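You operate a simulated robot arm through the tools that you are given. There is no shell and no other tool. Be economical: measure what you need, move in short steps, check, and stop when the job is done.

Carry out the task below with a simulated two-armed robot. There is one attempt and no reset: what you move stays moved.

JOB
Open the glue drawer, take the yellow glue block on the blue panel on the table and put it away in the inside of the glue drawer and shut the drawer again. Lift the glue melter lid open. The order is free.

The check looks at the end state, three seconds after you hand in, the way a careful person would. Anything else that was tipped, shoved, dropped, spilled or broken makes it a failure. A push-on lid holds only when it is set on centred and level and pressed home; a screw cap is set on level and turned clockwise until tight.

ROBOT AND FRAMES
Two 7-joint arms with fingered hands on one trunk, on a base that drives. Base frame: it is fixed to the floor where the robot stands at the start and does not move with it; the origin is under the middle of the robot, x ahead of it, y to its left, z up; the surface under the hand at the start is at about z = 916. Readings come in mm, rad, newtons and seconds.
The left shoulder is at the start at [70, 142, 1314], the right one opposite. With the tool pointing down near the work surface each hand reaches from about 100 to 780 mm from the robot's upright axis, wherever it stands, measured 20 degrees to its own side. Places, roughly: glue drawer [600, -300, 800]; glue melter lid [600, -600, 1100]; inside of the glue drawer [600, -300, 800]; yellow glue block [1750, 0, 1000]. Payload 3.6 kg a hand.
Tool frame (each hand has its own): the origin (TCP) lies between the finger pads and is the grasp point; the fingertips stand 25 mm ahead of it; z points along the fingers, y is the line along which they close. The gripper opens to 88 mm. The gripper's body begins 29 mm behind the TCP. The gripper is a hand of 5 fingers: y runs from the thumb to the fingers, the wrist lies at [-13, -97, -162] in the tool frame.
Orientation is that of the tool frame in the base frame, as [roll, pitch, yaw] about the fixed x, y, z axes, in that order (R = Rz(yaw) Ry(pitch) Rx(roll)). With the fingers straight down and the wrist toward the robot, the tool's x, y and z point along [0, 1, 0], [1, 0, 0] and [0, 0, -1] of the base frame.

CONTROLS
- The arms move only by the tool drive_tool. It takes "left_plan", "right_plan" or both (then of equal length, played together; a hand with none holds still); each is a list of rows, each an object of numbers (a shift or turn left out is 0): "tx", "ty", "tz": the shift along the base's x, y, z in units of 30 mm (1.0 is 30 mm); "rx", "ry", "rz": the turn, a rotation vector about the base's x, y, z in units of 6 degrees (1.0 is 6 degrees). In form: [{"tx": .., "ty": .., "tz": .., "rx": .., "ry": .., "rz": ..}, ...]. A call has 1 to 8 rows; each row shifts and turns the commanded pose from where the row before left it. A call with a number of a shift or a turn outside -1 to 1 is refused whole. A row lasts 0.2 s, in which the tool goes at most 50 mm and 0.15 rad; a call with a longer step from one row to the next is refused whole. A pose out of reach is approached as far as the arm can. The call stops where the force on the tool passes 40 N (or 10 N more than at its start, if that is more) or the arm is blocked; 0.2 s more then pass. In this call time passes only in rows, and 0.2 s behind the last. It gives the time, the measured TCP pose, the force on the tool (base axes), the opening and the grip force at its end, in the units of the frame above (readings bear some noise), with the torque about the TCP (base axes, N m) and any sound that the robot's microphone picked up, and new pictures: "views" is both (left out), scene, wrist or none (wrist: the cameras of the hands that moved).
- Cameras (640 x 400 px; columns grow to the right, rows downward): "scene" is now at [130.7, -35, 1533.8]; the picture's right is [-0.52, -0.86, 0.00], its down [-0.53, 0.32, -0.78] and it looks along [0.67, -0.40, -0.62] (base axes); focal length 214 px, centre (320, 200). "left" rides on the left gripper at [-59, -79, -105] in its tool frame; the picture's right is [-0.73, -0.32, 0.61], its down [0.62, -0.68, 0.38] and it looks along [0.29, 0.66, 0.70] (tool axes); focal length 234 px, centre (320, 200). "right" rides on the right gripper at [59, -79, -105] in its tool frame; the picture's right is [-0.73, 0.32, -0.61], its down [-0.62, -0.68, 0.38] and it looks along [-0.29, 0.66, 0.70] (tool axes); focal length 234 px, centre (320, 200). There is no depth. A picture from a camera that has moved, and an enlarged one, comes with that camera's place and axes in the base frame and with its lens. The place of the scene camera against the robot may be out by one fixed shift of up to 18 mm in any direction.
- raise_lower(by): slides the trunk up (or, below 0, down) by that many mm; the arms and the scene camera ride with it, the base frame stays. It gives what a move gives, with no picture.
- roll_base(legs): drives the robot by 1 to 6 legs, each [ahead, left, turn to the left] in mm, mm and rad, along the robot's own axes; the way and the turn of a leg run together, so that a leg with both is an arc; at most 1500 mm and 3.142 rad a leg. The arms and the cameras ride along, it lands a little off, and it stops where it bumps. It gives what a move gives, and a new picture of the scene camera.
- move_fingers(index, middle, ring, little, thumb_bend, thumb_turn, hand): sets how far each is bent, from 0 (flat) to 1 (curled in); at 0.3 the hand is open as for a grip, at 0.7 the pads meet at the TCP. One left out holds its place. A second passes; each finger stops where it meets its share of the squeeze, and holds until it gets a number again. It is the only way to open and close the hand. It gives what a move gives, with no picture; readings hold the bend of each and the force on index, middle, ring, little, thumb and palm. thumb_turn goes from beside the hand (0) to across from the fingers (1), as for a grip.
- head_to(pan, tilt): turns the head with the scene camera to pan (to the left, within 1.501 rad either way) and tilt (down, from -0.506 to 1.204), counted from straight ahead of the robot. It gives what a move gives, and a new picture of the scene camera.
- close_up(camera, box): a new picture of the part [left, top, right, bottom] of that camera's present view, enlarged. The clock stands still meanwhile.
- hand_in(): hands the job in; it is judged then, once.

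Work in short steps. Places have to be worked out from the pictures, the camera data and where the tool is seen: move nearer, look again, correct. Check each grasp and each placing, and mend what went wrong. You have 165 turns and 260 pictures in all, those below and enlarged ones among them. Open the grippers and draw the arms clear of the work before you hand the job in, unless the task says otherwise; then end with one line.

The tools are called after "Request:" as name(argument=value, ...) on one line, values as JSON. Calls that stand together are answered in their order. drive_tool: Moves the arms, as the interface text tells. Its arguments: {"type":"object","properties":{"left_plan":{"type":"array"},"right_plan":{"type":"array"},"views":{"type":"string","enum":["both","scene","wrist","none"]}},"required":[]} The other tools are called the same way: raise_lower (by) slides the trunk up or down; move_fingers (index, middle, ring, little, thumb_bend, thumb_turn, hand) moves the fingers one by one; roll_base (legs) drives the base; head_to (pan, tilt) turns the head that bears the scene camera; close_up (camera, box) takes an enlarged picture of a part of a camera's view; hand_in () hands the job in.

At the start:

```text
time: 0.0
left_position: [473.1, -20.5, 1345.1]
left_tool_rot: [-3.141, 0.0, 1.569]
left_wrist_force: [0.3, -0.4, 0.8]
left_wrist_torque: [0.05, 0.01, 0.02]
left_gripper_width: 87.5
left_gripper_force: 0.0
left_shape: jaw
left_bend: [0.3, 0.3, 0.3, 0.3, 0.3, 0.98]
left_finger forces: [0.0, 0.0, 0.0, 0.0, 0.0, 0.0]
right_position: [308.6, -396.0, 1419.7]
right_tool_rot: [-3.141, 0.0, 1.57]
right_wrist_force: [0.7, 0.1, -0.3]
right_wrist_torque: [0.02, 0.01, -0.01]
right_gripper_width: 87.6
right_gripper_force: 0.1
right_shape: jaw
right_bend: [0.3, 0.3, 0.3, 0.3, 0.3, 0.98]
right_finger forces: [0.1, 0.0, 0.0, 0.0, 0.0, 0.0]
trunk travel left (down, up): [-850.0, 90.0]
robot x, y, heading: [-2.8, 2.0, 0.001]
head pan, tilt: [-0.545, 0.672]
```

scene: 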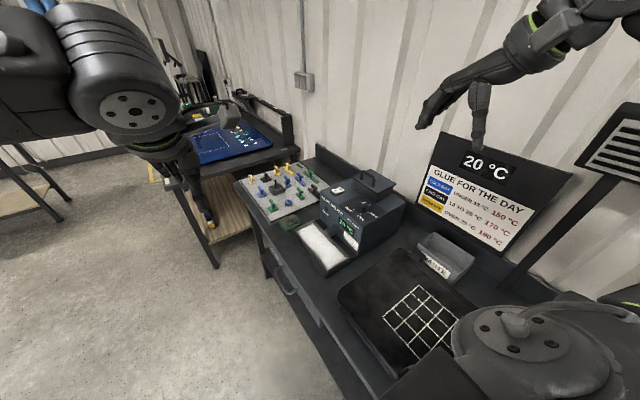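
right: 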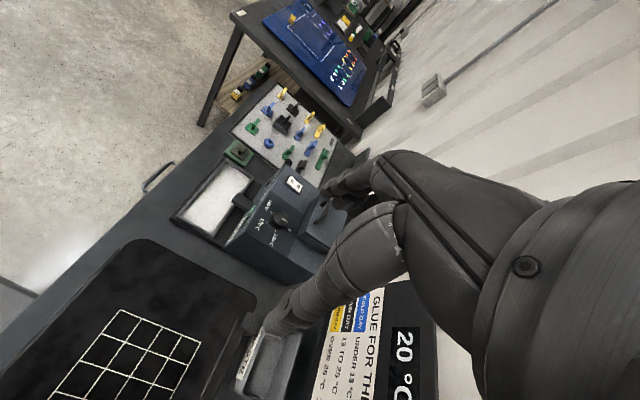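
left: 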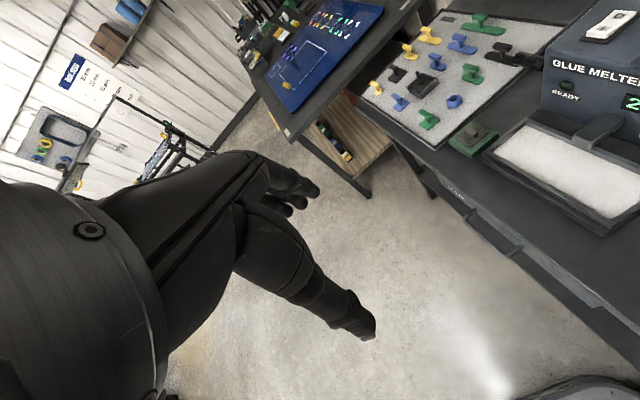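

I see a bench along the right with the glue melter and a drawer handle in its front, and the blue panel on a far table. I enlarge those parts first.

Request:
close_up(camera="scene", box=[220, 150, 420, 350])

Request:
close_up(camera="scene", box=[160, 80, 300, 180])

Request:
close_up(camera="left", box=[400, 80, 640, 300])

```text
2.00 times, centred on (320, 250) of scene
camera zoom: at [130.7, -35.0, 1533.8], right [-0.52, -0.86, 0.0], down [-0.53, 0.32, -0.78], along [0.67, -0.4, -0.62], focal length 429 px, centre (320, 100)
```

zoom: 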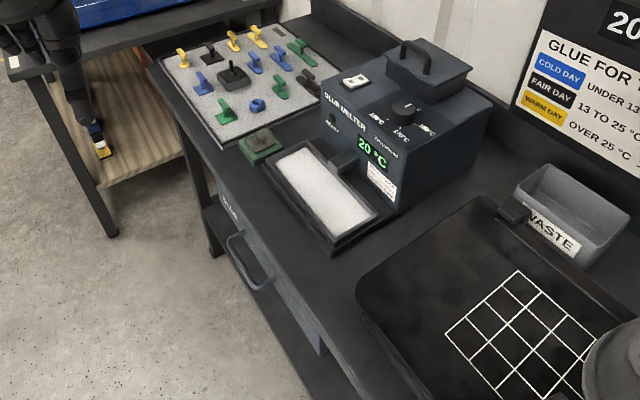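

```text
4.00 times, centred on (230, 130) of scene
camera zoom: at [130.7, -35.0, 1533.8], right [-0.52, -0.86, 0.0], down [-0.53, 0.32, -0.78], along [0.67, -0.4, -0.62], focal length 858 px, centre (680, 480)
```

zoom: 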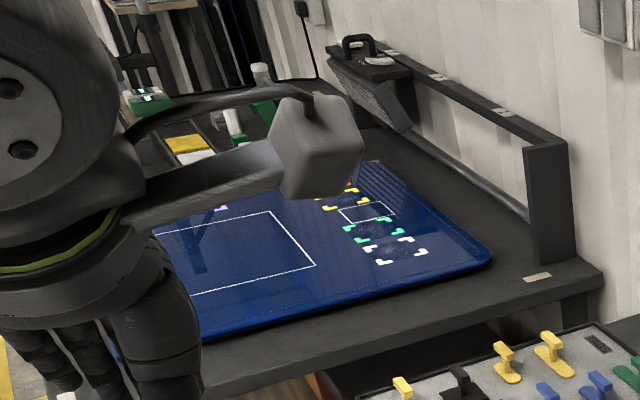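

```text
1.82 times, centred on (520, 190) of left
camera zoom: at [393.8, -78.2, 1451.1], right [-0.32, -0.73, -0.61], down [-0.68, 0.62, -0.38], along [0.66, 0.29, -0.7], focal length 426 px, centre (-44, 218)
```

zoom: 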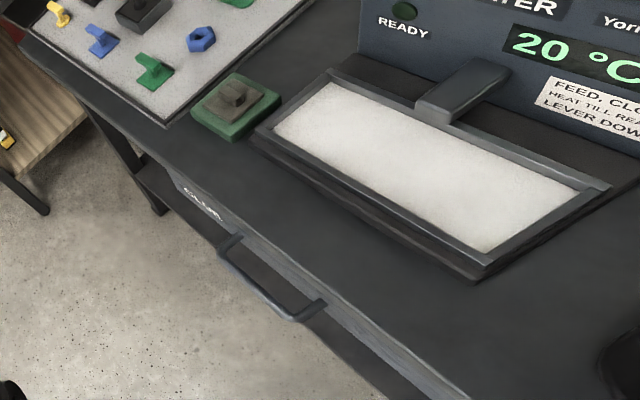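

Handle triangulates to about [550,-150,830], bench front facing +y. Now I look straight ahead for the blue panel and block, and at the lid.

Request:
head_to(pan=0.0, tilt=0.4)

Request:
close_up(camera="right", box=[160, 80, 400, 280])

Request:
close_up(camera="left", box=[220, 0, 440, 140])

```text
time: 1.0
left_position: [472.5, -20.0, 1344.5]
left_tool_rot: [3.141, 0.0, 1.571]
left_wrist_force: [0.3, -1.1, -0.1]
left_wrist_torque: [-0.03, -0.03, -0.01]
left_gripper_width: 87.6
left_gripper_force: 0.0
left_shape: jaw
left_bend: [0.3, 0.3, 0.3, 0.3, 0.3, 0.98]
left_finger forces: [0.1, 0.1, 0.1, 0.0, 0.0, 0.1]
right_position: [307.3, -396.5, 1419.2]
right_tool_rot: [3.141, 0.0, 1.572]
right_wrist_force: [0.9, 0.2, 0.3]
right_wrist_torque: [0.01, -0.01, 0.04]
right_gripper_width: 87.6
right_gripper_force: 0.1
right_shape: jaw
right_bend: [0.3, 0.3, 0.3, 0.3, 0.3, 0.98]
right_finger forces: [0.0, 0.1, 0.0, 0.0, 0.0, 0.0]
trunk travel left (down, up): [-850.0, 90.0]
robot x, y, heading: [5.4, 2.3, 0.001]
head pan, tilt: [0.0, 0.4]
camera scene: at [149.7, 9.3, 1558.3], right [0.0, -1.0, 0.0], down [-0.39, 0.0, -0.92], along [0.92, 0.0, -0.39], focal length 214 px, centre (320, 200)
```

scene: 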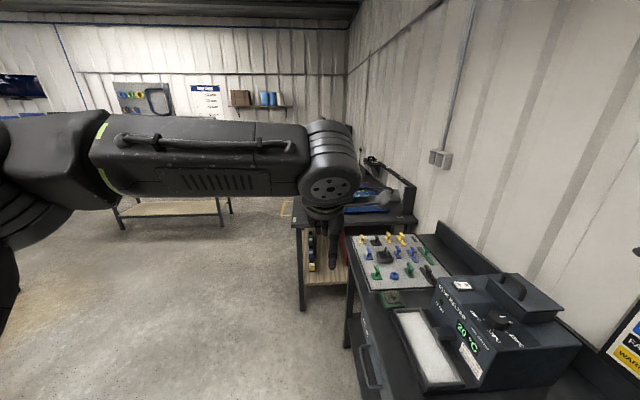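

```text
2.00 times, centred on (280, 180) of right
camera zoom: at [227.9, -336.9, 1525.0], right [0.32, -0.73, 0.61], down [-0.68, -0.62, -0.38], along [0.66, -0.29, -0.7], focal length 468 px, centre (400, 240)
```

zoom: 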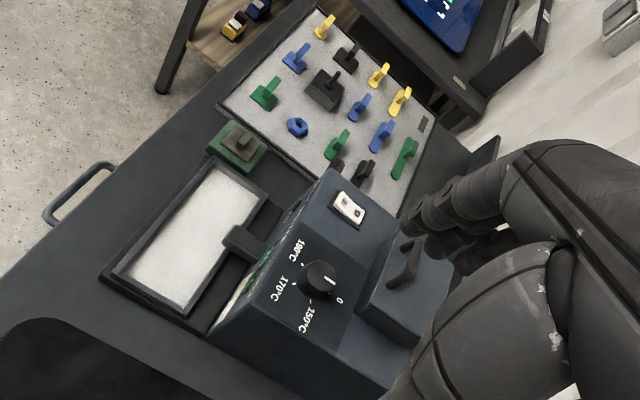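

```text
2.86 times, centred on (330, 70) of left
camera zoom: at [393.8, -78.2, 1451.1], right [-0.32, -0.73, -0.61], down [-0.68, 0.62, -0.38], along [0.66, 0.29, -0.7], focal length 669 px, centre (291, 571)
```

zoom: 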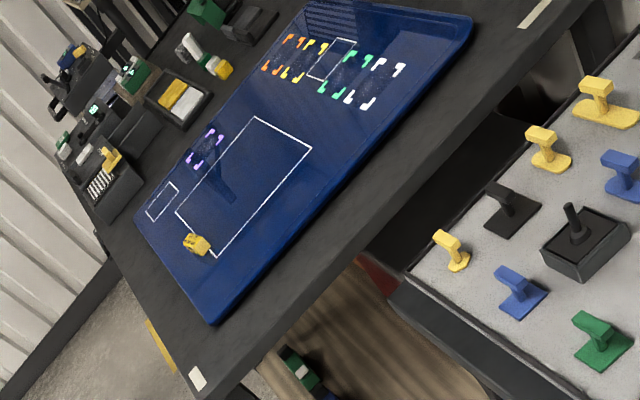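

The block (zoom 197,243) sits at the +y end of the blue panel, around x≈1500–1600, y≈20. I plan to stand facing the bench (heading −π/2) at y≈600; first I check that the floor to the left is free.

Request:
head_to(pan=1.2, tilt=0.5)

```text
time: 2.4
left_position: [472.3, -20.0, 1345.1]
left_tool_rot: [-3.141, -0.002, 1.571]
left_wrist_force: [0.0, -0.3, -0.5]
left_wrist_torque: [-0.02, -0.01, -0.03]
left_gripper_width: 87.8
left_gripper_force: 0.0
left_shape: jaw
left_bend: [0.3, 0.3, 0.3, 0.3, 0.3, 0.98]
left_finger forces: [0.0, 0.1, 0.0, 0.0, 0.0, 0.1]
right_position: [307.9, -396.1, 1419.4]
right_tool_rot: [3.141, 0.001, 1.572]
right_wrist_force: [-0.4, -0.4, -0.1]
right_wrist_torque: [-0.01, -0.02, -0.04]
right_gripper_width: 87.3
right_gripper_force: 0.0
right_shape: jaw
right_bend: [0.3, 0.3, 0.3, 0.3, 0.3, 0.98]
right_finger forces: [0.1, 0.0, 0.0, 0.0, 0.0, 0.0]
trunk travel left (down, up): [-850.0, 90.0]
robot x, y, heading: [-3.3, 0.1, 0.001]
head pan, tilt: [1.201, 0.499]
camera scene: at [90.2, 94.3, 1549.2], right [0.93, -0.36, 0.0], down [-0.17, -0.45, -0.88], along [0.32, 0.82, -0.48], focal length 214 px, centre (320, 200)
```

scene: 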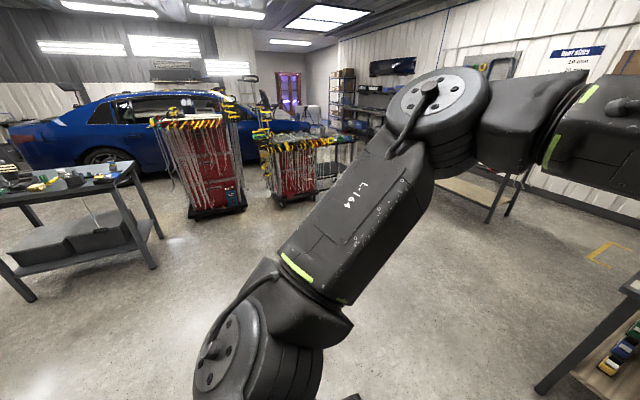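

The left is free for over 1.5 m. I drive left 620, ahead 560, then turn right to face the bench.

Request:
roll_base(legs=[[0, 620, 0], [560, 0, 0], [0, 0, -1.571]])

Request:
head_to(pan=0.0, tilt=0.7)

```text
time: 12.5
left_position: [551.1, 157.3, 1345.2]
left_tool_rot: [3.14, 0.0, 0.016]
left_wrist_force: [0.5, -0.2, 0.2]
left_wrist_torque: [0.0, 0.01, 0.01]
left_gripper_width: 87.7
left_gripper_force: 0.0
left_shape: jaw
left_bend: [0.3, 0.3, 0.3, 0.3, 0.3, 0.98]
left_finger forces: [0.0, 0.1, 0.0, 0.0, 0.0, 0.0]
right_position: [172.2, 318.4, 1419.6]
right_tool_rot: [3.141, 0.0, 0.016]
right_wrist_force: [0.2, -0.3, -0.1]
right_wrist_torque: [-0.01, 0.0, 0.03]
right_gripper_width: 87.7
right_gripper_force: 0.0
right_shape: jaw
right_bend: [0.3, 0.3, 0.3, 0.3, 0.3, 0.98]
right_finger forces: [0.0, 0.1, 0.1, 0.0, 0.1, 0.0]
trunk travel left (down, up): [-850.0, 90.0]
robot x, y, heading: [563.8, 630.7, -1.559]
head pan, tilt: [1.201, 0.499]
camera scene: at [657.5, 558.7, 1549.2], right [-0.35, -0.94, 0.0], down [-0.45, 0.17, -0.88], along [0.82, -0.31, -0.48], focal length 214 px, centre (320, 200)
```

scene: 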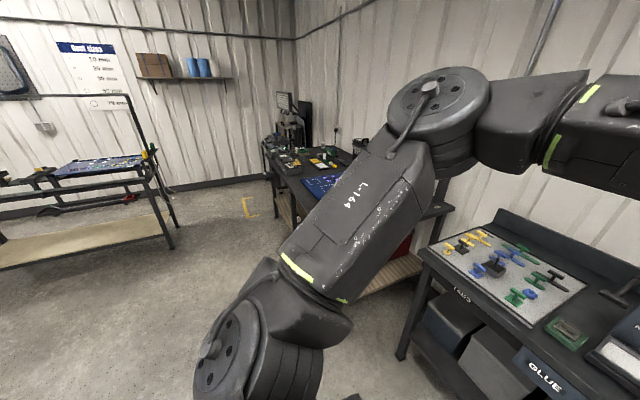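

```text
time: 13.9
left_position: [551.1, 159.0, 1345.5]
left_tool_rot: [-3.141, 0.001, 0.015]
left_wrist_force: [1.0, 0.1, -0.9]
left_wrist_torque: [-0.02, -0.02, -0.02]
left_gripper_width: 87.8
left_gripper_force: 0.1
left_shape: jaw
left_bend: [0.3, 0.3, 0.3, 0.3, 0.3, 0.98]
left_finger forces: [0.0, 0.0, 0.1, 0.1, 0.0, 0.0]
right_position: [172.9, 317.8, 1420.3]
right_tool_rot: [-3.14, 0.0, 0.014]
right_wrist_force: [0.6, -0.6, 0.0]
right_wrist_torque: [-0.02, 0.02, -0.01]
right_gripper_width: 87.7
right_gripper_force: 0.0
right_shape: jaw
right_bend: [0.3, 0.3, 0.3, 0.3, 0.3, 0.98]
right_finger forces: [0.1, 0.1, 0.0, 0.0, 0.1, 0.0]
trunk travel left (down, up): [-850.0, 90.0]
robot x, y, heading: [569.0, 631.1, -1.558]
head pan, tilt: [0.0, 0.7]
camera scene: at [573.3, 505.6, 1531.5], right [-1.0, -0.02, 0.0], down [-0.01, 0.64, -0.76], along [0.01, -0.76, -0.64], focal length 214 px, centre (320, 200)
```

scene: 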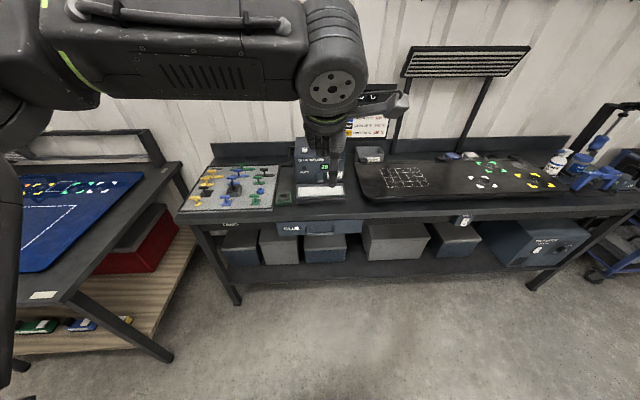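

Facing the bench now. The GLUE drawer lies below the melter; enlarge it.

Request:
close_up(camera="scene", box=[240, 120, 440, 270])

Request:
close_up(camera="left", box=[0, 0, 640, 400])

Request:
close_up(camera="right", box=[0, 0, 640, 400])

```text
2.67 times, centred on (340, 195) of scene
camera zoom: at [573.3, 505.6, 1531.5], right [-1.0, -0.02, 0.0], down [-0.01, 0.64, -0.76], along [0.01, -0.76, -0.64], focal length 572 px, centre (267, 213)
```

zoom: 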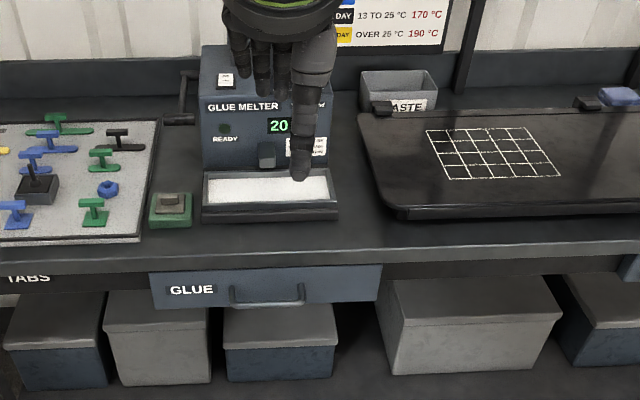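

```text
1.00 times, centred on (320, 200) of left (not enlarged: the box is as wide or as high as the picture)
camera zoom: at [491.5, 237.1, 1451.1], right [-0.73, 0.31, -0.61], down [0.61, 0.69, -0.38], along [0.3, -0.65, -0.7], focal length 234 px, centre (320, 200)
```

zoom: 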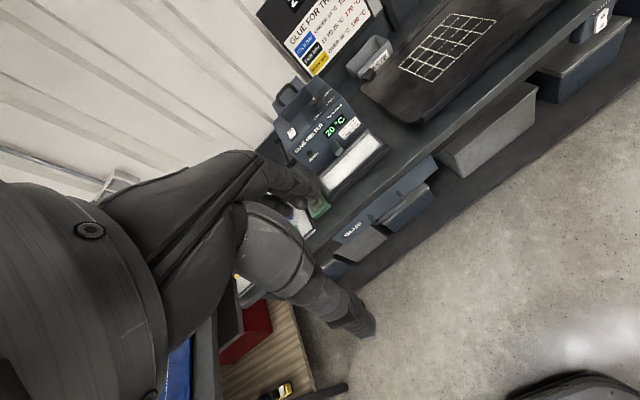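

```text
1.00 times, centred on (320, 200) of right (not enlarged: the box is as wide or as high as the picture)
camera zoom: at [230.0, 398.0, 1525.0], right [-0.72, -0.33, 0.61], down [-0.63, 0.67, -0.38], along [-0.28, -0.66, -0.7], focal length 234 px, centre (320, 200)
```

zoom: 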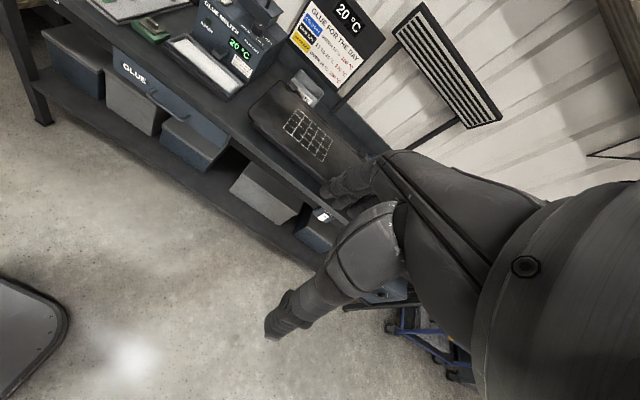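

The handle is a bar, x≈520–640, y≈−140, z≈830. I'll use the left hand: move the base right 130 and ahead 170, and lower the trunk 150 mm.

Request:
roll_base(legs=[[170, -130, 0]])

Request:
raise_lower(by=-150)

Request:
close_up(camera="left", box=[0, 0, 640, 400])

```text
time: 15.6
left_position: [428.8, -8.7, 1345.7]
left_tool_rot: [3.14, 0.002, 0.017]
left_wrist_force: [-0.6, 0.4, -0.2]
left_wrist_torque: [0.02, 0.0, -0.03]
left_gripper_width: 87.8
left_gripper_force: 0.1
left_shape: jaw
left_bend: [0.3, 0.3, 0.3, 0.3, 0.3, 0.98]
left_finger forces: [0.0, 0.0, 0.1, 0.0, 0.0, 0.0]
right_position: [51.3, 150.6, 1421.4]
right_tool_rot: [3.139, 0.002, 0.017]
right_wrist_force: [-0.2, 1.0, 0.8]
right_wrist_torque: [0.0, 0.02, 0.0]
right_gripper_width: 87.8
right_gripper_force: 0.2
right_shape: jaw
right_bend: [0.3, 0.3, 0.3, 0.3, 0.3, 0.98]
right_finger forces: [0.0, 0.0, 0.0, 0.0, 0.0, 0.0]
trunk travel left (down, up): [-850.0, 90.0]
robot x, y, heading: [436.4, 463.4, -1.557]
head pan, tilt: [0.0, 0.7]
camera scene: at [450.4, 339.4, 1531.8], right [-1.0, -0.02, 0.0], down [-0.01, 0.64, -0.77], along [0.01, -0.77, -0.64], focal length 214 px, centre (320, 200)
```

scene: 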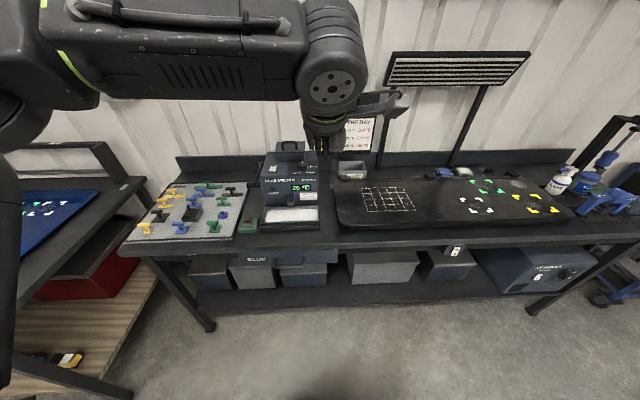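

```text
time: 17.3
left_position: [426.5, -11.4, 1195.6]
left_tool_rot: [-3.139, 0.0, 0.019]
left_wrist_force: [-0.4, 0.0, -2.0]
left_wrist_torque: [0.02, 0.01, 0.0]
left_gripper_width: 87.5
left_gripper_force: 0.1
left_shape: jaw
left_bend: [0.3, 0.3, 0.3, 0.3, 0.3, 0.98]
left_finger forces: [0.0, 0.1, 0.0, 0.1, 0.1, 0.1]
right_position: [47.5, 146.7, 1270.4]
right_tool_rot: [-3.141, 0.0, 0.018]
right_wrist_force: [0.1, -0.4, -0.8]
right_wrist_torque: [0.01, -0.04, 0.01]
right_gripper_width: 87.8
right_gripper_force: 0.0
right_shape: jaw
right_bend: [0.3, 0.3, 0.3, 0.3, 0.3, 0.98]
right_finger forces: [0.0, 0.0, 0.0, 0.1, 0.0, 0.0]
trunk travel left (down, up): [-700.0, 240.0]
robot x, y, heading: [441.4, 459.6, -1.549]
head pan, tilt: [0.0, 0.7]
```

```text
1.00 times, centred on (320, 200) of left (not enlarged: the box is as wide or as high as the picture)
camera zoom: at [367.1, 67.5, 1301.3], right [-0.73, 0.31, -0.61], down [0.61, 0.69, -0.38], along [0.3, -0.65, -0.7], focal length 234 px, centre (320, 200)
```

zoom: 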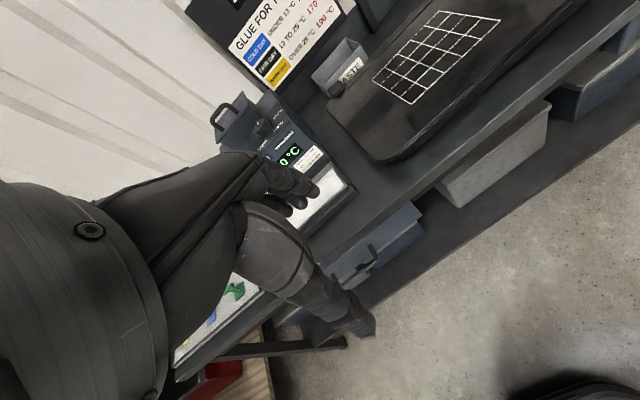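

Left wrist view confirms handle ≈ [560,−148,830]. I'll tilt the left hand 45° (fingers forward-down, to hook over the bar) and bring it in front of and above the handle.

Request:
drive_tool(left_plan=[{"tx": 0.58, "tz": -0.9, "rx": -0.94}, {"tx": 0.58, "tz": -0.9, "rx": -0.94}, {"tx": 0.58, "tz": -0.9, "rx": -0.94}, {"tx": 0.58, "tz": -0.9, "rx": -0.94}, {"tx": 0.58, "tz": -0.9, "rx": -0.94}, {"tx": 0.58, "tz": -0.9, "rx": -0.94}, {"tx": 0.58, "tz": -0.9, "rx": -0.94}, {"tx": 0.58, "tz": -0.9, "rx": -0.94}], views="both")

```text
time: 19.1
left_position: [550.7, -46.7, 1030.1]
left_tool_rot: [2.464, 0.014, 0.006]
left_wrist_force: [-0.6, -0.8, 0.1]
left_wrist_torque: [-0.02, 0.02, -0.01]
left_gripper_width: 87.6
left_gripper_force: 0.0
left_shape: jaw
left_bend: [0.3, 0.3, 0.3, 0.3, 0.3, 0.98]
left_finger forces: [0.0, 0.0, 0.1, 0.1, 0.1, 0.1]
left hand out of reach, approached as far as the arm can: row 7, 8
right_position: [48.3, 146.4, 1269.2]
right_tool_rot: [3.14, 0.001, 0.018]
right_wrist_force: [-0.2, 0.0, -0.1]
right_wrist_torque: [0.04, 0.0, 0.01]
right_gripper_width: 87.7
right_gripper_force: 0.0
right_shape: jaw
right_bend: [0.3, 0.3, 0.3, 0.3, 0.3, 0.98]
right_finger forces: [0.0, 0.0, 0.0, 0.1, 0.1, 0.0]
trunk travel left (down, up): [-700.0, 240.0]
robot x, y, heading: [438.7, 458.3, -1.556]
head pan, tilt: [0.0, 0.7]
camera scene: at [449.1, 336.1, 1381.5], right [-1.0, -0.02, 0.0], down [-0.01, 0.64, -0.77], along [0.01, -0.76, -0.64], focal length 214 px, centre (320, 200)
camera left: at [491.2, 81.3, 1064.2], right [-0.73, -0.13, -0.67], down [0.61, 0.29, -0.73], along [0.29, -0.95, -0.13], focal length 234 px, centre (320, 200)
```

scene: 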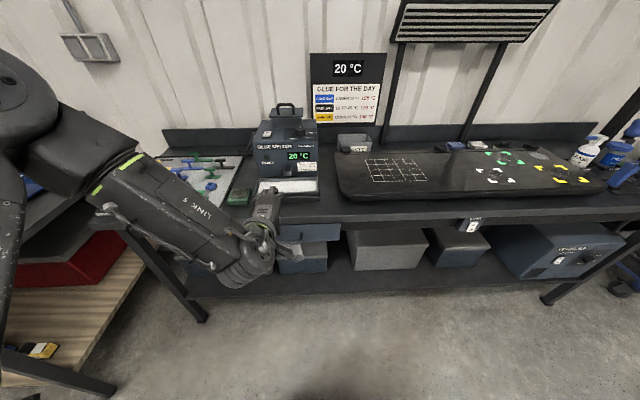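
left: 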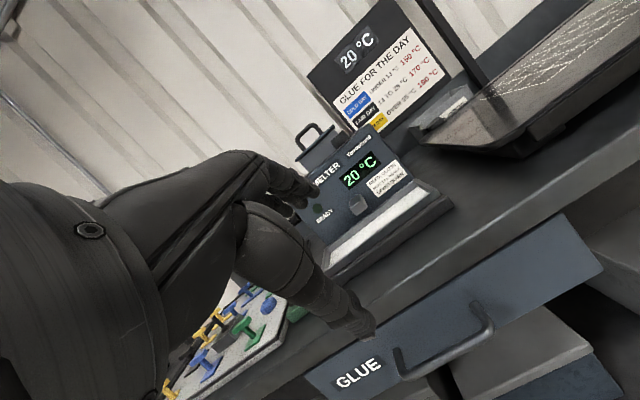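

Row limits stopped the hand at z≈1030. I lower the trunk 150 to bring it nearer the handle and look again.

Request:
raise_lower(by=-130)

Request:
close_up(camera="left", box=[0, 0, 640, 400])

Request:
close_up(camera="scene", box=[180, 120, 380, 290])

```text
time: 20.7
left_position: [548.3, -46.2, 900.8]
left_tool_rot: [2.467, 0.012, 0.009]
left_wrist_force: [-0.6, -0.2, 0.0]
left_wrist_torque: [0.0, 0.0, 0.0]
left_gripper_width: 88.0
left_gripper_force: 0.1
left_shape: jaw
left_bend: [0.3, 0.3, 0.3, 0.3, 0.3, 0.98]
left_finger forces: [0.0, 0.0, 0.0, 0.0, 0.0, 0.1]
right_position: [48.0, 148.7, 1139.5]
right_tool_rot: [-3.141, 0.0, 0.019]
right_wrist_force: [-0.9, 0.7, 0.8]
right_wrist_torque: [-0.01, 0.02, -0.01]
right_gripper_width: 87.7
right_gripper_force: 0.1
right_shape: jaw
right_bend: [0.3, 0.3, 0.3, 0.3, 0.3, 0.98]
right_finger forces: [0.0, 0.0, 0.0, 0.0, 0.0, 0.1]
trunk travel left (down, up): [-570.0, 370.0]
robot x, y, heading: [440.8, 462.9, -1.556]
head pan, tilt: [0.0, 0.7]
```

```text
1.00 times, centred on (320, 200) of left (not enlarged: the box is as wide or as high as the picture)
camera zoom: at [490.0, 81.4, 934.4], right [-0.73, -0.13, -0.67], down [0.61, 0.3, -0.73], along [0.3, -0.95, -0.14], focal length 234 px, centre (320, 200)
```

zoom: 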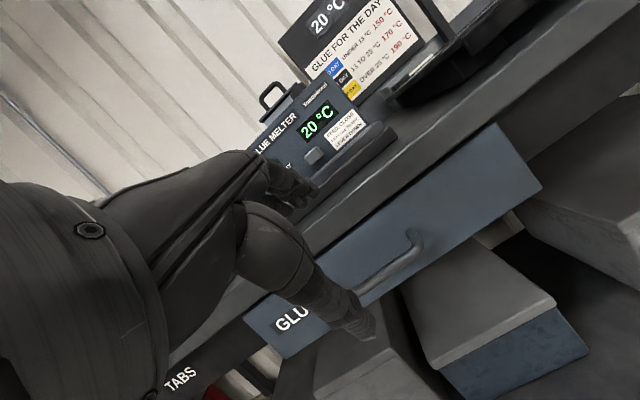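

```text
2.35 times, centred on (280, 205) of scene
camera zoom: at [447.8, 336.1, 1251.5], right [-1.0, -0.02, 0.0], down [-0.01, 0.64, -0.76], along [0.01, -0.76, -0.64], focal length 505 px, centre (414, 188)
```

zoom: 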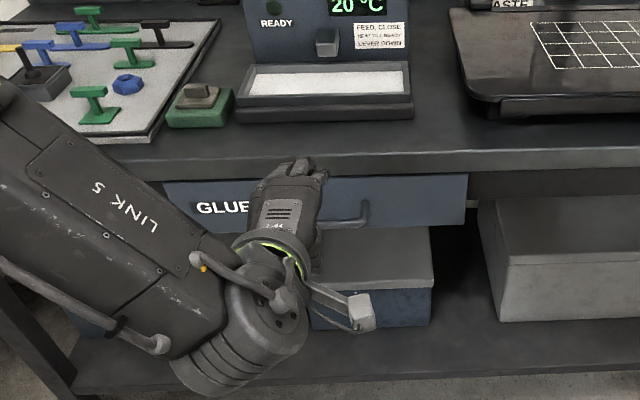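

Triangulation: bar about x 524–640, y≈−155, z≈791, slightly under the bench edge, so I need a flatter approach (~60° tilt). Lower the trunk 90 more, then rotate and shift to a stand-off in front of the bar.

Request:
raise_lower(by=-90)

Request:
drive_tool(left_plan=[{"tx": 0.25, "ty": 0, "tz": 0.1, "rx": -0.9}, {"tx": 0.25, "tz": 0.1, "rx": -0.9}, {"tx": 0.25, "tz": 0.1, "rx": -0.9}, {"tx": 0.25, "tz": 0.1, "rx": -0.9}], views="both")

```text
time: 21.9
left_position: [549.4, -46.5, 809.2]
left_tool_rot: [2.466, 0.012, 0.007]
left_wrist_force: [-0.2, 0.2, -0.3]
left_wrist_torque: [-0.01, 0.01, 0.02]
left_gripper_width: 87.8
left_gripper_force: 0.1
left_shape: jaw
left_bend: [0.3, 0.3, 0.3, 0.3, 0.3, 0.98]
left_finger forces: [0.1, 0.0, 0.1, 0.0, 0.0, 0.0]
right_position: [47.4, 147.2, 1049.9]
right_tool_rot: [-3.14, -0.001, 0.016]
right_wrist_force: [0.8, -0.4, 0.1]
right_wrist_torque: [-0.04, 0.02, -0.01]
right_gripper_width: 87.7
right_gripper_force: 0.0
right_shape: jaw
right_bend: [0.3, 0.3, 0.3, 0.3, 0.3, 0.98]
right_finger forces: [0.1, 0.0, 0.1, 0.0, 0.0, 0.0]
trunk travel left (down, up): [-480.0, 460.0]
robot x, y, heading: [437.8, 457.7, -1.555]
head pan, tilt: [0.0, 0.7]
```

```text
time: 22.9
left_position: [549.4, -46.3, 809.2]
left_tool_rot: [2.465, 0.013, 0.007]
left_wrist_force: [0.1, 0.5, 0.4]
left_wrist_torque: [0.01, -0.01, -0.02]
left_gripper_width: 88.0
left_gripper_force: 0.2
left_shape: jaw
left_bend: [0.3, 0.3, 0.3, 0.3, 0.3, 0.98]
left_finger forces: [0.1, 0.0, 0.1, 0.0, 0.0, 0.1]
left hand out of reach, approached as far as the arm can: row 1, 2, 3, 4
right_position: [48.5, 147.3, 1049.7]
right_tool_rot: [3.14, 0.0, 0.017]
right_wrist_force: [0.4, -0.1, 0.6]
right_wrist_torque: [0.04, -0.01, 0.0]
right_gripper_width: 87.6
right_gripper_force: 0.0
right_shape: jaw
right_bend: [0.3, 0.3, 0.3, 0.3, 0.3, 0.98]
right_finger forces: [0.1, 0.0, 0.0, 0.0, 0.0, 0.0]
trunk travel left (down, up): [-480.0, 460.0]
robot x, y, heading: [438.8, 459.3, -1.553]
head pan, tilt: [0.0, 0.7]
camera scene: at [447.8, 336.0, 1161.5], right [-1.0, -0.02, 0.0], down [-0.01, 0.64, -0.76], along [0.01, -0.76, -0.64], focal length 214 px, centre (320, 200)
camera left: at [490.0, 81.3, 844.3], right [-0.73, -0.13, -0.67], down [0.61, 0.3, -0.73], along [0.3, -0.95, -0.14], focal length 234 px, centre (320, 200)
```

scene: 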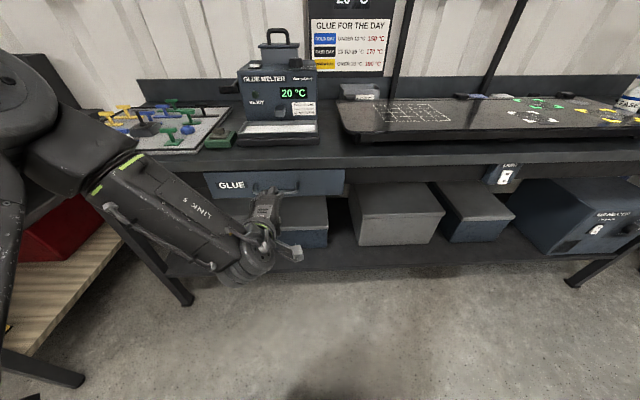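
left: 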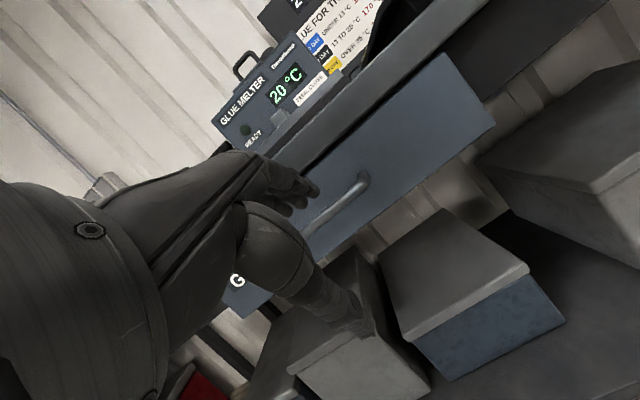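

The arm is folded too much here (wrist only ~270 mm from the shoulder). Back the base by 170 and extend the arm with a flatter hand.

Request:
roll_base(legs=[[-170, 0, 0]])

Request:
drive_tool(left_plan=[{"ty": -0.9, "tx": 0.2}, {"ty": -0.9, "tx": 0.2}, {"ty": -0.9, "tx": 0.2, "rx": -0.5}, {"ty": -0.9, "tx": 0.2, "rx": -0.8}, {"rx": -0.8, "tx": 0.2}, {"rx": -0.8}, {"rx": -0.8}], views="both")

```text
time: 24.4
left_position: [545.8, 125.4, 811.1]
left_tool_rot: [2.464, 0.012, 0.008]
left_wrist_force: [-0.2, 0.1, 0.2]
left_wrist_torque: [-0.01, -0.01, -0.01]
left_gripper_width: 87.9
left_gripper_force: 0.1
left_shape: jaw
left_bend: [0.3, 0.3, 0.3, 0.3, 0.3, 0.98]
left_finger forces: [0.0, 0.0, 0.0, 0.0, 0.1, 0.0]
right_position: [46.2, 317.1, 1050.5]
right_tool_rot: [3.142, -0.001, 0.018]
right_wrist_force: [0.5, -0.4, -0.8]
right_wrist_torque: [-0.03, -0.01, -0.01]
right_gripper_width: 87.6
right_gripper_force: 0.0
right_shape: jaw
right_bend: [0.3, 0.3, 0.3, 0.3, 0.3, 0.98]
right_finger forces: [0.1, 0.1, 0.0, 0.0, 0.0, 0.1]
trunk travel left (down, up): [-480.0, 460.0]
robot x, y, heading: [432.6, 631.0, -1.555]
head pan, tilt: [0.0, 0.7]
camera scene: at [444.8, 506.7, 1161.6], right [-1.0, -0.02, 0.0], down [-0.01, 0.64, -0.77], along [0.01, -0.77, -0.64], focal length 214 px, centre (320, 200)
```

scene: 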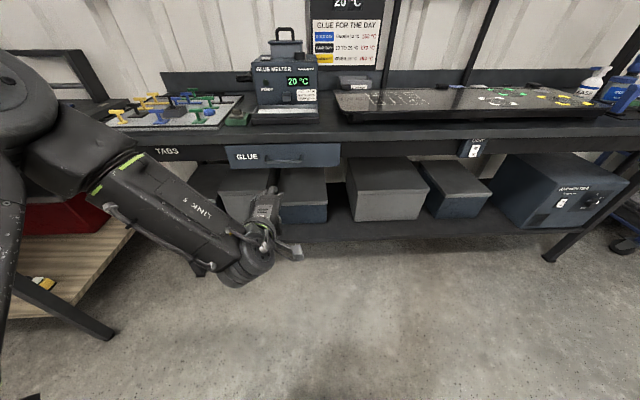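

```text
time: 26.0
left_position: [578.0, 15.3, 812.2]
left_tool_rot: [2.075, 0.014, 0.006]
left_wrist_force: [0.2, -0.3, 0.0]
left_wrist_torque: [-0.03, 0.03, 0.04]
left_gripper_width: 87.7
left_gripper_force: 0.1
left_shape: jaw
left_bend: [0.3, 0.3, 0.3, 0.3, 0.3, 0.98]
left_finger forces: [0.0, 0.0, 0.0, 0.1, 0.1, 0.0]
right_position: [46.2, 316.2, 1050.2]
right_tool_rot: [-3.141, 0.001, 0.018]
right_wrist_force: [0.1, -0.8, 0.0]
right_wrist_torque: [-0.01, -0.01, 0.0]
right_gripper_width: 87.7
right_gripper_force: 0.1
right_shape: jaw
right_bend: [0.3, 0.3, 0.3, 0.3, 0.3, 0.98]
right_finger forces: [0.0, 0.1, 0.0, 0.1, 0.1, 0.1]
trunk travel left (down, up): [-480.0, 460.0]
robot x, y, heading: [436.1, 626.7, -1.547]
head pan, tilt: [0.0, 0.7]
camera scene: at [445.0, 505.6, 1161.5], right [-1.0, -0.02, 0.0], down [-0.01, 0.64, -0.76], along [0.01, -0.76, -0.64], focal length 214 px, centre (320, 200)
camera left: at [518.3, 146.2, 794.2], right [-0.73, -0.38, -0.57], down [0.61, 0.0, -0.79], along [0.3, -0.93, 0.23], focal length 234 px, centre (320, 200)
```

scene: 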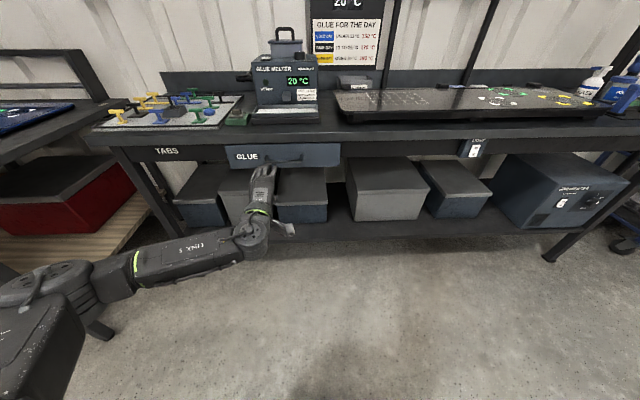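
left: 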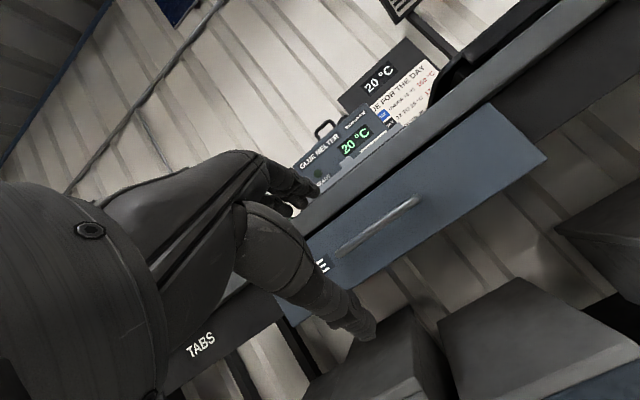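

Bar now at x 515–631, y≈−155, z≈795. Pre-close a bit and advance to y≈−110.

Request:
move_fingers(hand="left", index=0.4, middle=0.4, ring=0.4, little=0.4)

Request:
drive_tool(left_plan=[{"ty": -0.85}, {"ty": -0.85}, {"ty": -0.85}, {"ty": -0.85}, {"ty": -0.85}], views="both")

Request:
close_up(camera="scene", box=[200, 120, 360, 220])

```text
time: 27.0
left_position: [576.2, 15.6, 810.3]
left_tool_rot: [2.077, 0.015, 0.002]
left_wrist_force: [-0.9, 0.2, -0.3]
left_wrist_torque: [-0.02, 0.0, -0.03]
left_gripper_width: 74.3
left_gripper_force: 0.1
left_shape: fingers
left_bend: [0.4, 0.4, 0.4, 0.4, 0.3, 0.98]
left_finger forces: [0.1, 0.1, 0.0, 0.0, 0.0, 0.1]
right_position: [45.1, 316.3, 1049.2]
right_tool_rot: [3.139, 0.0, 0.019]
right_wrist_force: [-0.3, -1.1, -0.1]
right_wrist_torque: [0.0, 0.01, 0.02]
right_gripper_width: 87.6
right_gripper_force: 0.0
right_shape: jaw
right_bend: [0.3, 0.3, 0.3, 0.3, 0.3, 0.98]
right_finger forces: [0.1, 0.0, 0.0, 0.0, 0.0, 0.0]
trunk travel left (down, up): [-480.0, 460.0]
robot x, y, heading: [433.5, 630.8, -1.551]
head pan, tilt: [0.0, 0.7]
```

```text
time: 28.2
left_position: [575.7, -112.4, 811.0]
left_tool_rot: [2.079, 0.014, 0.004]
left_wrist_force: [-1.0, 0.6, -0.7]
left_wrist_torque: [0.03, 0.01, 0.01]
left_gripper_width: 74.2
left_gripper_force: 0.0
left_shape: fingers
left_bend: [0.4, 0.4, 0.4, 0.4, 0.3, 0.98]
left_finger forces: [0.1, 0.0, 0.0, 0.0, 0.0, 0.1]
right_position: [45.6, 315.6, 1050.1]
right_tool_rot: [3.14, 0.001, 0.018]
right_wrist_force: [-0.9, -0.4, -0.3]
right_wrist_torque: [-0.06, -0.01, -0.01]
right_gripper_width: 87.9
right_gripper_force: 0.1
right_shape: jaw
right_bend: [0.3, 0.3, 0.3, 0.3, 0.3, 0.98]
right_finger forces: [0.0, 0.0, 0.0, 0.0, 0.1, 0.0]
trunk travel left (down, up): [-480.0, 460.0]
robot x, y, heading: [437.5, 633.0, -1.553]
head pan, tilt: [0.0, 0.7]
camera scene: at [444.4, 505.3, 1161.4], right [-1.0, -0.02, 0.0], down [-0.01, 0.64, -0.76], along [0.01, -0.76, -0.64], focal length 214 px, centre (320, 200)
camera left: at [515.8, 18.0, 794.5], right [-0.73, -0.38, -0.57], down [0.61, 0.0, -0.79], along [0.3, -0.93, 0.23], focal length 234 px, centre (320, 200)
```

scene: 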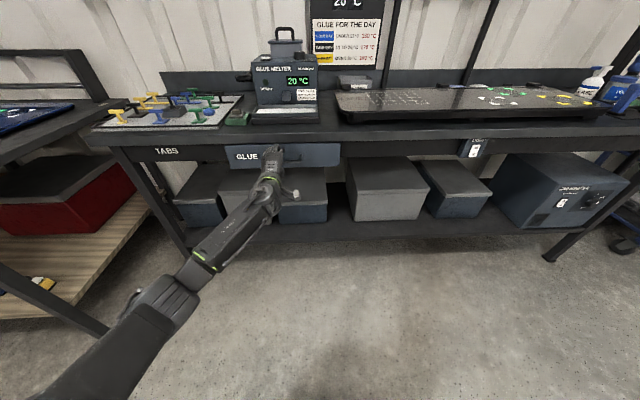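
left: 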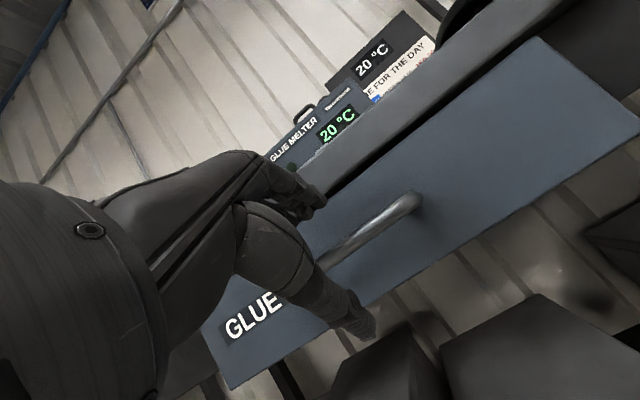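

```text
4.00 times, centred on (280, 170) of scene
camera zoom: at [444.4, 505.3, 1161.4], right [-1.0, -0.02, 0.0], down [-0.01, 0.64, -0.76], along [0.01, -0.76, -0.64], focal length 858 px, centre (480, 320)
```

zoom: 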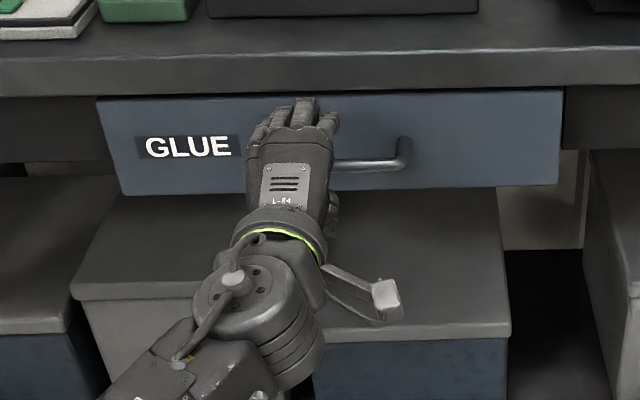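

The hand lines up with the bar. Advance to y≈−145, z≈802.

Request:
drive_tool(left_plan=[{"ty": -0.6, "tz": -0.15}, {"ty": -0.55, "tz": -0.15}], views="both")

Request:
close_up(camera="left", box=[240, 140, 440, 300])

```text
time: 28.8
left_position: [574.4, -141.8, 808.2]
left_tool_rot: [2.071, 0.014, 0.0]
left_wrist_force: [-1.1, 30.7, 4.3]
left_wrist_torque: [-0.89, 0.0, 0.14]
left_gripper_width: 71.3
left_gripper_force: 15.5
left_shape: fingers
left_bend: [0.42, 0.43, 0.42, 0.4, 0.3, 0.98]
left_finger forces: [21.4, 4.0, 5.7, 0.1, 0.1, 0.0]
right_position: [44.3, 320.6, 1052.0]
right_tool_rot: [3.136, -0.001, 0.019]
right_wrist_force: [0.0, 0.4, 0.5]
right_wrist_torque: [-0.02, 0.05, 0.03]
right_gripper_width: 87.5
right_gripper_force: 0.1
right_shape: jaw
right_bend: [0.3, 0.3, 0.3, 0.3, 0.3, 0.98]
right_finger forces: [0.0, 0.1, 0.0, 0.1, 0.1, 0.0]
trunk travel left (down, up): [-480.0, 460.0]
robot x, y, heading: [434.6, 629.2, -1.549]
head pan, tilt: [0.0, 0.7]
camera scene: at [444.4, 511.6, 1162.3], right [-1.0, -0.02, 0.0], down [-0.01, 0.64, -0.77], along [0.01, -0.77, -0.64], focal length 214 px, centre (320, 200)
camera left: at [515.6, -11.3, 789.5], right [-0.73, -0.38, -0.56], down [0.61, -0.01, -0.79], along [0.29, -0.93, 0.24], focal length 234 px, centre (320, 200)
```

scene: 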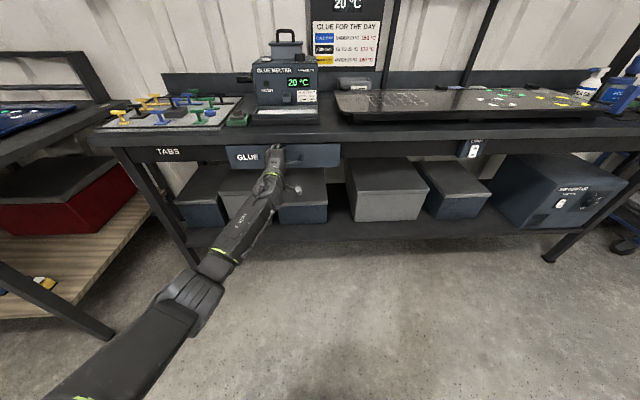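
left: 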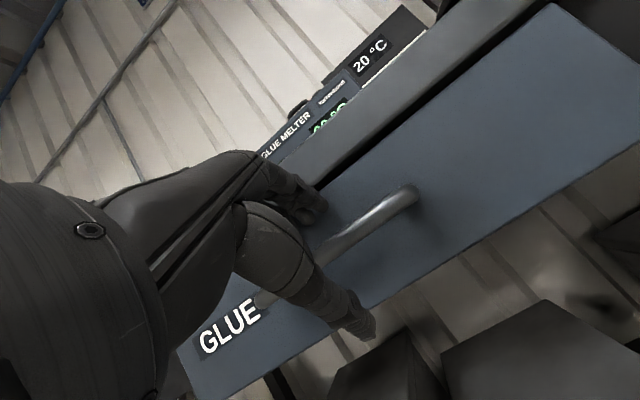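

```text
2.50 times, centred on (340, 220) of left
camera zoom: at [515.6, -11.3, 789.5], right [-0.73, -0.38, -0.56], down [0.61, -0.01, -0.79], along [0.29, -0.93, 0.24], focal length 585 px, centre (270, 150)
```

zoom: 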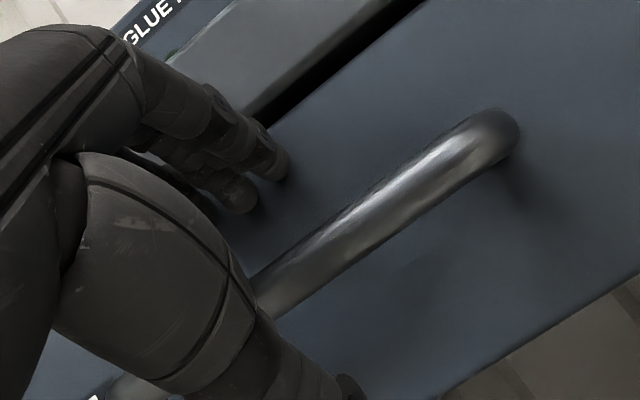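

Fingertips touch the drawer face above the bar. Back off 12 mm and close the hand on the bar.

Request:
drive_tool(left_plan=[{"ty": 0.45, "tz": -0.1}], views="none")

Request:
move_fingers(hand="left", index=0.75, middle=0.75, ring=0.75, little=0.75, thumb_bend=0.6)

Request:
close_up(camera="left", box=[240, 140, 440, 300])

```text
time: 29.2
left_position: [575.3, -132.1, 798.9]
left_tool_rot: [2.076, 0.014, 0.004]
left_wrist_force: [-0.2, -0.3, 0.4]
left_wrist_torque: [0.01, -0.02, -0.01]
left_gripper_width: 73.9
left_gripper_force: 0.1
left_shape: fingers
left_bend: [0.4, 0.4, 0.4, 0.4, 0.3, 0.98]
left_finger forces: [0.0, 0.0, 0.0, 0.0, 0.0, 0.0]
right_position: [44.9, 317.2, 1050.1]
right_tool_rot: [-3.141, 0.001, 0.018]
right_wrist_force: [-0.1, 0.0, -0.5]
right_wrist_torque: [-0.04, 0.01, -0.02]
right_gripper_width: 88.0
right_gripper_force: 0.0
right_shape: jaw
right_bend: [0.3, 0.3, 0.3, 0.3, 0.3, 0.98]
right_finger forces: [0.1, 0.0, 0.1, 0.0, 0.0, 0.0]
trunk travel left (down, up): [-480.0, 460.0]
robot x, y, heading: [433.0, 628.1, -1.554]
head pan, tilt: [0.0, 0.7]
```

```text
time: 30.2
left_position: [575.1, -131.8, 799.0]
left_tool_rot: [2.079, 0.015, 0.003]
left_wrist_force: [-0.2, 0.3, -0.1]
left_wrist_torque: [-0.02, 0.02, 0.02]
left_gripper_width: 2.1
left_gripper_force: 0.1
left_shape: fingers
left_bend: [0.75, 0.75, 0.75, 0.75, 0.6, 0.98]
left_finger forces: [0.0, 0.0, 0.0, 0.0, 0.0, 0.1]
right_position: [45.3, 316.2, 1049.2]
right_tool_rot: [3.141, 0.002, 0.017]
right_wrist_force: [0.0, 0.3, -0.3]
right_wrist_torque: [0.02, -0.02, -0.02]
right_gripper_width: 87.7
right_gripper_force: 0.1
right_shape: jaw
right_bend: [0.3, 0.3, 0.3, 0.3, 0.3, 0.98]
right_finger forces: [0.1, 0.0, 0.0, 0.0, 0.0, 0.0]
trunk travel left (down, up): [-480.0, 460.0]
robot x, y, heading: [435.7, 634.6, -1.552]
head pan, tilt: [0.0, 0.7]
```

```text
2.50 times, centred on (340, 220) of left
camera zoom: at [516.2, -1.2, 782.4], right [-0.73, -0.38, -0.57], down [0.61, 0.0, -0.79], along [0.3, -0.93, 0.23], focal length 585 px, centre (270, 150)
```

zoom: 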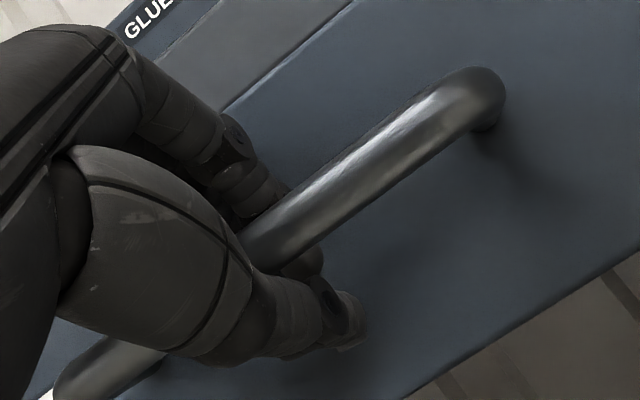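

The fingers appear curled behind the bar with no contact force yet. Pull gently toward the robot.

Request:
drive_tool(left_plan=[{"ty": 0.4}, {"ty": 0.4}, {"ty": 0.4}, {"ty": 0.4}], views="both")

```text
time: 31.2
left_position: [576.4, -84.7, 799.0]
left_tool_rot: [2.079, 0.013, 0.006]
left_wrist_force: [0.0, 0.6, 0.3]
left_wrist_torque: [0.0, -0.01, -0.02]
left_gripper_width: 2.0
left_gripper_force: 0.4
left_shape: fingers
left_bend: [0.75, 0.75, 0.75, 0.75, 0.6, 0.98]
left_finger forces: [0.0, 0.1, 0.0, 0.3, 0.0, 0.0]
right_position: [45.7, 317.0, 1049.1]
right_tool_rot: [-3.141, 0.0, 0.017]
right_wrist_force: [0.7, -0.3, -0.2]
right_wrist_torque: [-0.05, -0.01, 0.02]
right_gripper_width: 87.7
right_gripper_force: 0.1
right_shape: jaw
right_bend: [0.3, 0.3, 0.3, 0.3, 0.3, 0.98]
right_finger forces: [0.0, 0.0, 0.0, 0.0, 0.1, 0.0]
trunk travel left (down, up): [-480.0, 460.0]
robot x, y, heading: [434.5, 632.0, -1.555]
head pan, tilt: [0.0, 0.7]
camera scene: at [444.7, 505.8, 1161.5], right [-1.0, -0.02, 0.0], down [-0.01, 0.64, -0.77], along [0.01, -0.76, -0.64], focal length 214 px, centre (320, 200)
camera left: at [516.8, 45.4, 781.9], right [-0.73, -0.38, -0.57], down [0.61, 0.0, -0.79], along [0.3, -0.93, 0.23], focal length 234 px, centre (320, 200)
```

scene: 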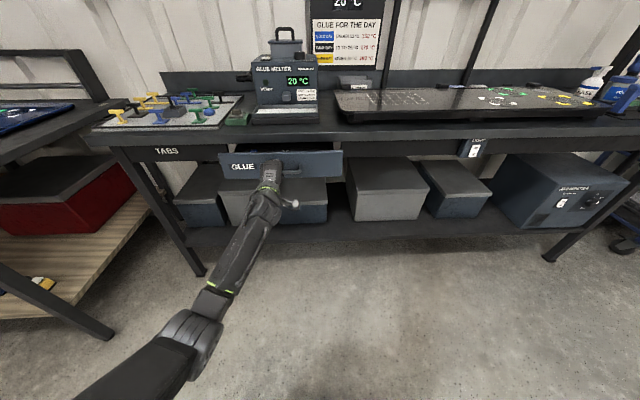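
left: 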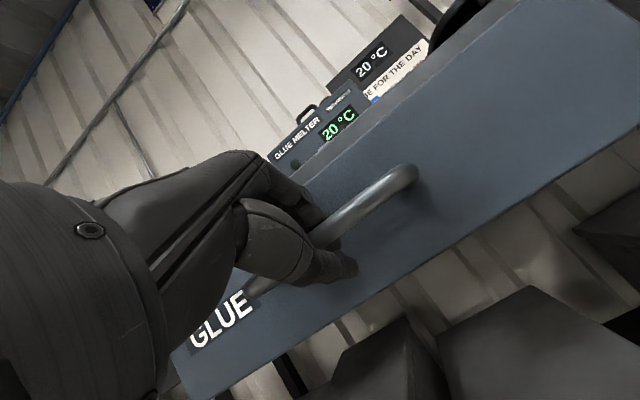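

The drawer is coming. Keep pulling ~170 mm.

Request:
drive_tool(left_plan=[{"ty": 0.7}, {"ty": 0.7}, {"ty": 0.7}, {"ty": 0.7}, {"ty": 0.7}, {"ty": 0.7}, {"ty": 0.7}, {"ty": 0.7}], views="scene")

```text
time: 33.0
left_position: [576.9, 81.9, 797.1]
left_tool_rot: [2.077, 0.016, 0.003]
left_wrist_force: [-1.3, -0.2, 1.0]
left_wrist_torque: [-0.02, -0.04, 0.01]
left_gripper_width: 2.0
left_gripper_force: 0.2
left_shape: fingers
left_bend: [0.75, 0.75, 0.75, 0.75, 0.6, 0.98]
left_finger forces: [0.0, 0.0, 0.1, 1.4, 0.1, 0.0]
right_position: [44.7, 316.6, 1050.8]
right_tool_rot: [3.141, -0.001, 0.016]
right_wrist_force: [0.9, 0.5, 0.0]
right_wrist_torque: [0.02, -0.01, 0.03]
right_gripper_width: 87.7
right_gripper_force: 0.1
right_shape: jaw
right_bend: [0.3, 0.3, 0.3, 0.3, 0.3, 0.98]
right_finger forces: [0.0, 0.1, 0.1, 0.1, 0.1, 0.0]
trunk travel left (down, up): [-480.0, 460.0]
robot x, y, heading: [434.2, 626.9, -1.553]
head pan, tilt: [0.0, 0.7]
camera scene: at [444.6, 506.3, 1161.6], right [-1.0, -0.02, 0.0], down [-0.01, 0.64, -0.77], along [0.01, -0.77, -0.64], focal length 214 px, centre (320, 200)
```

scene: 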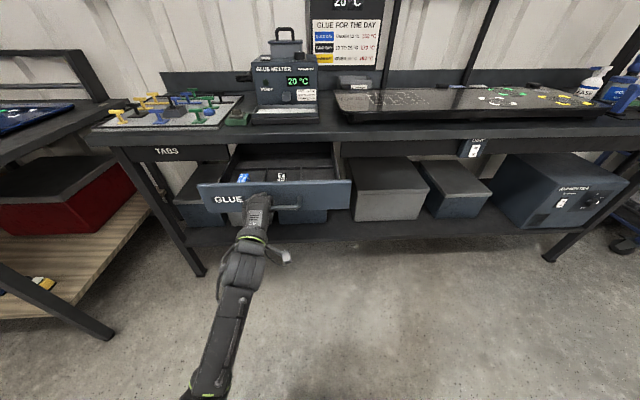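

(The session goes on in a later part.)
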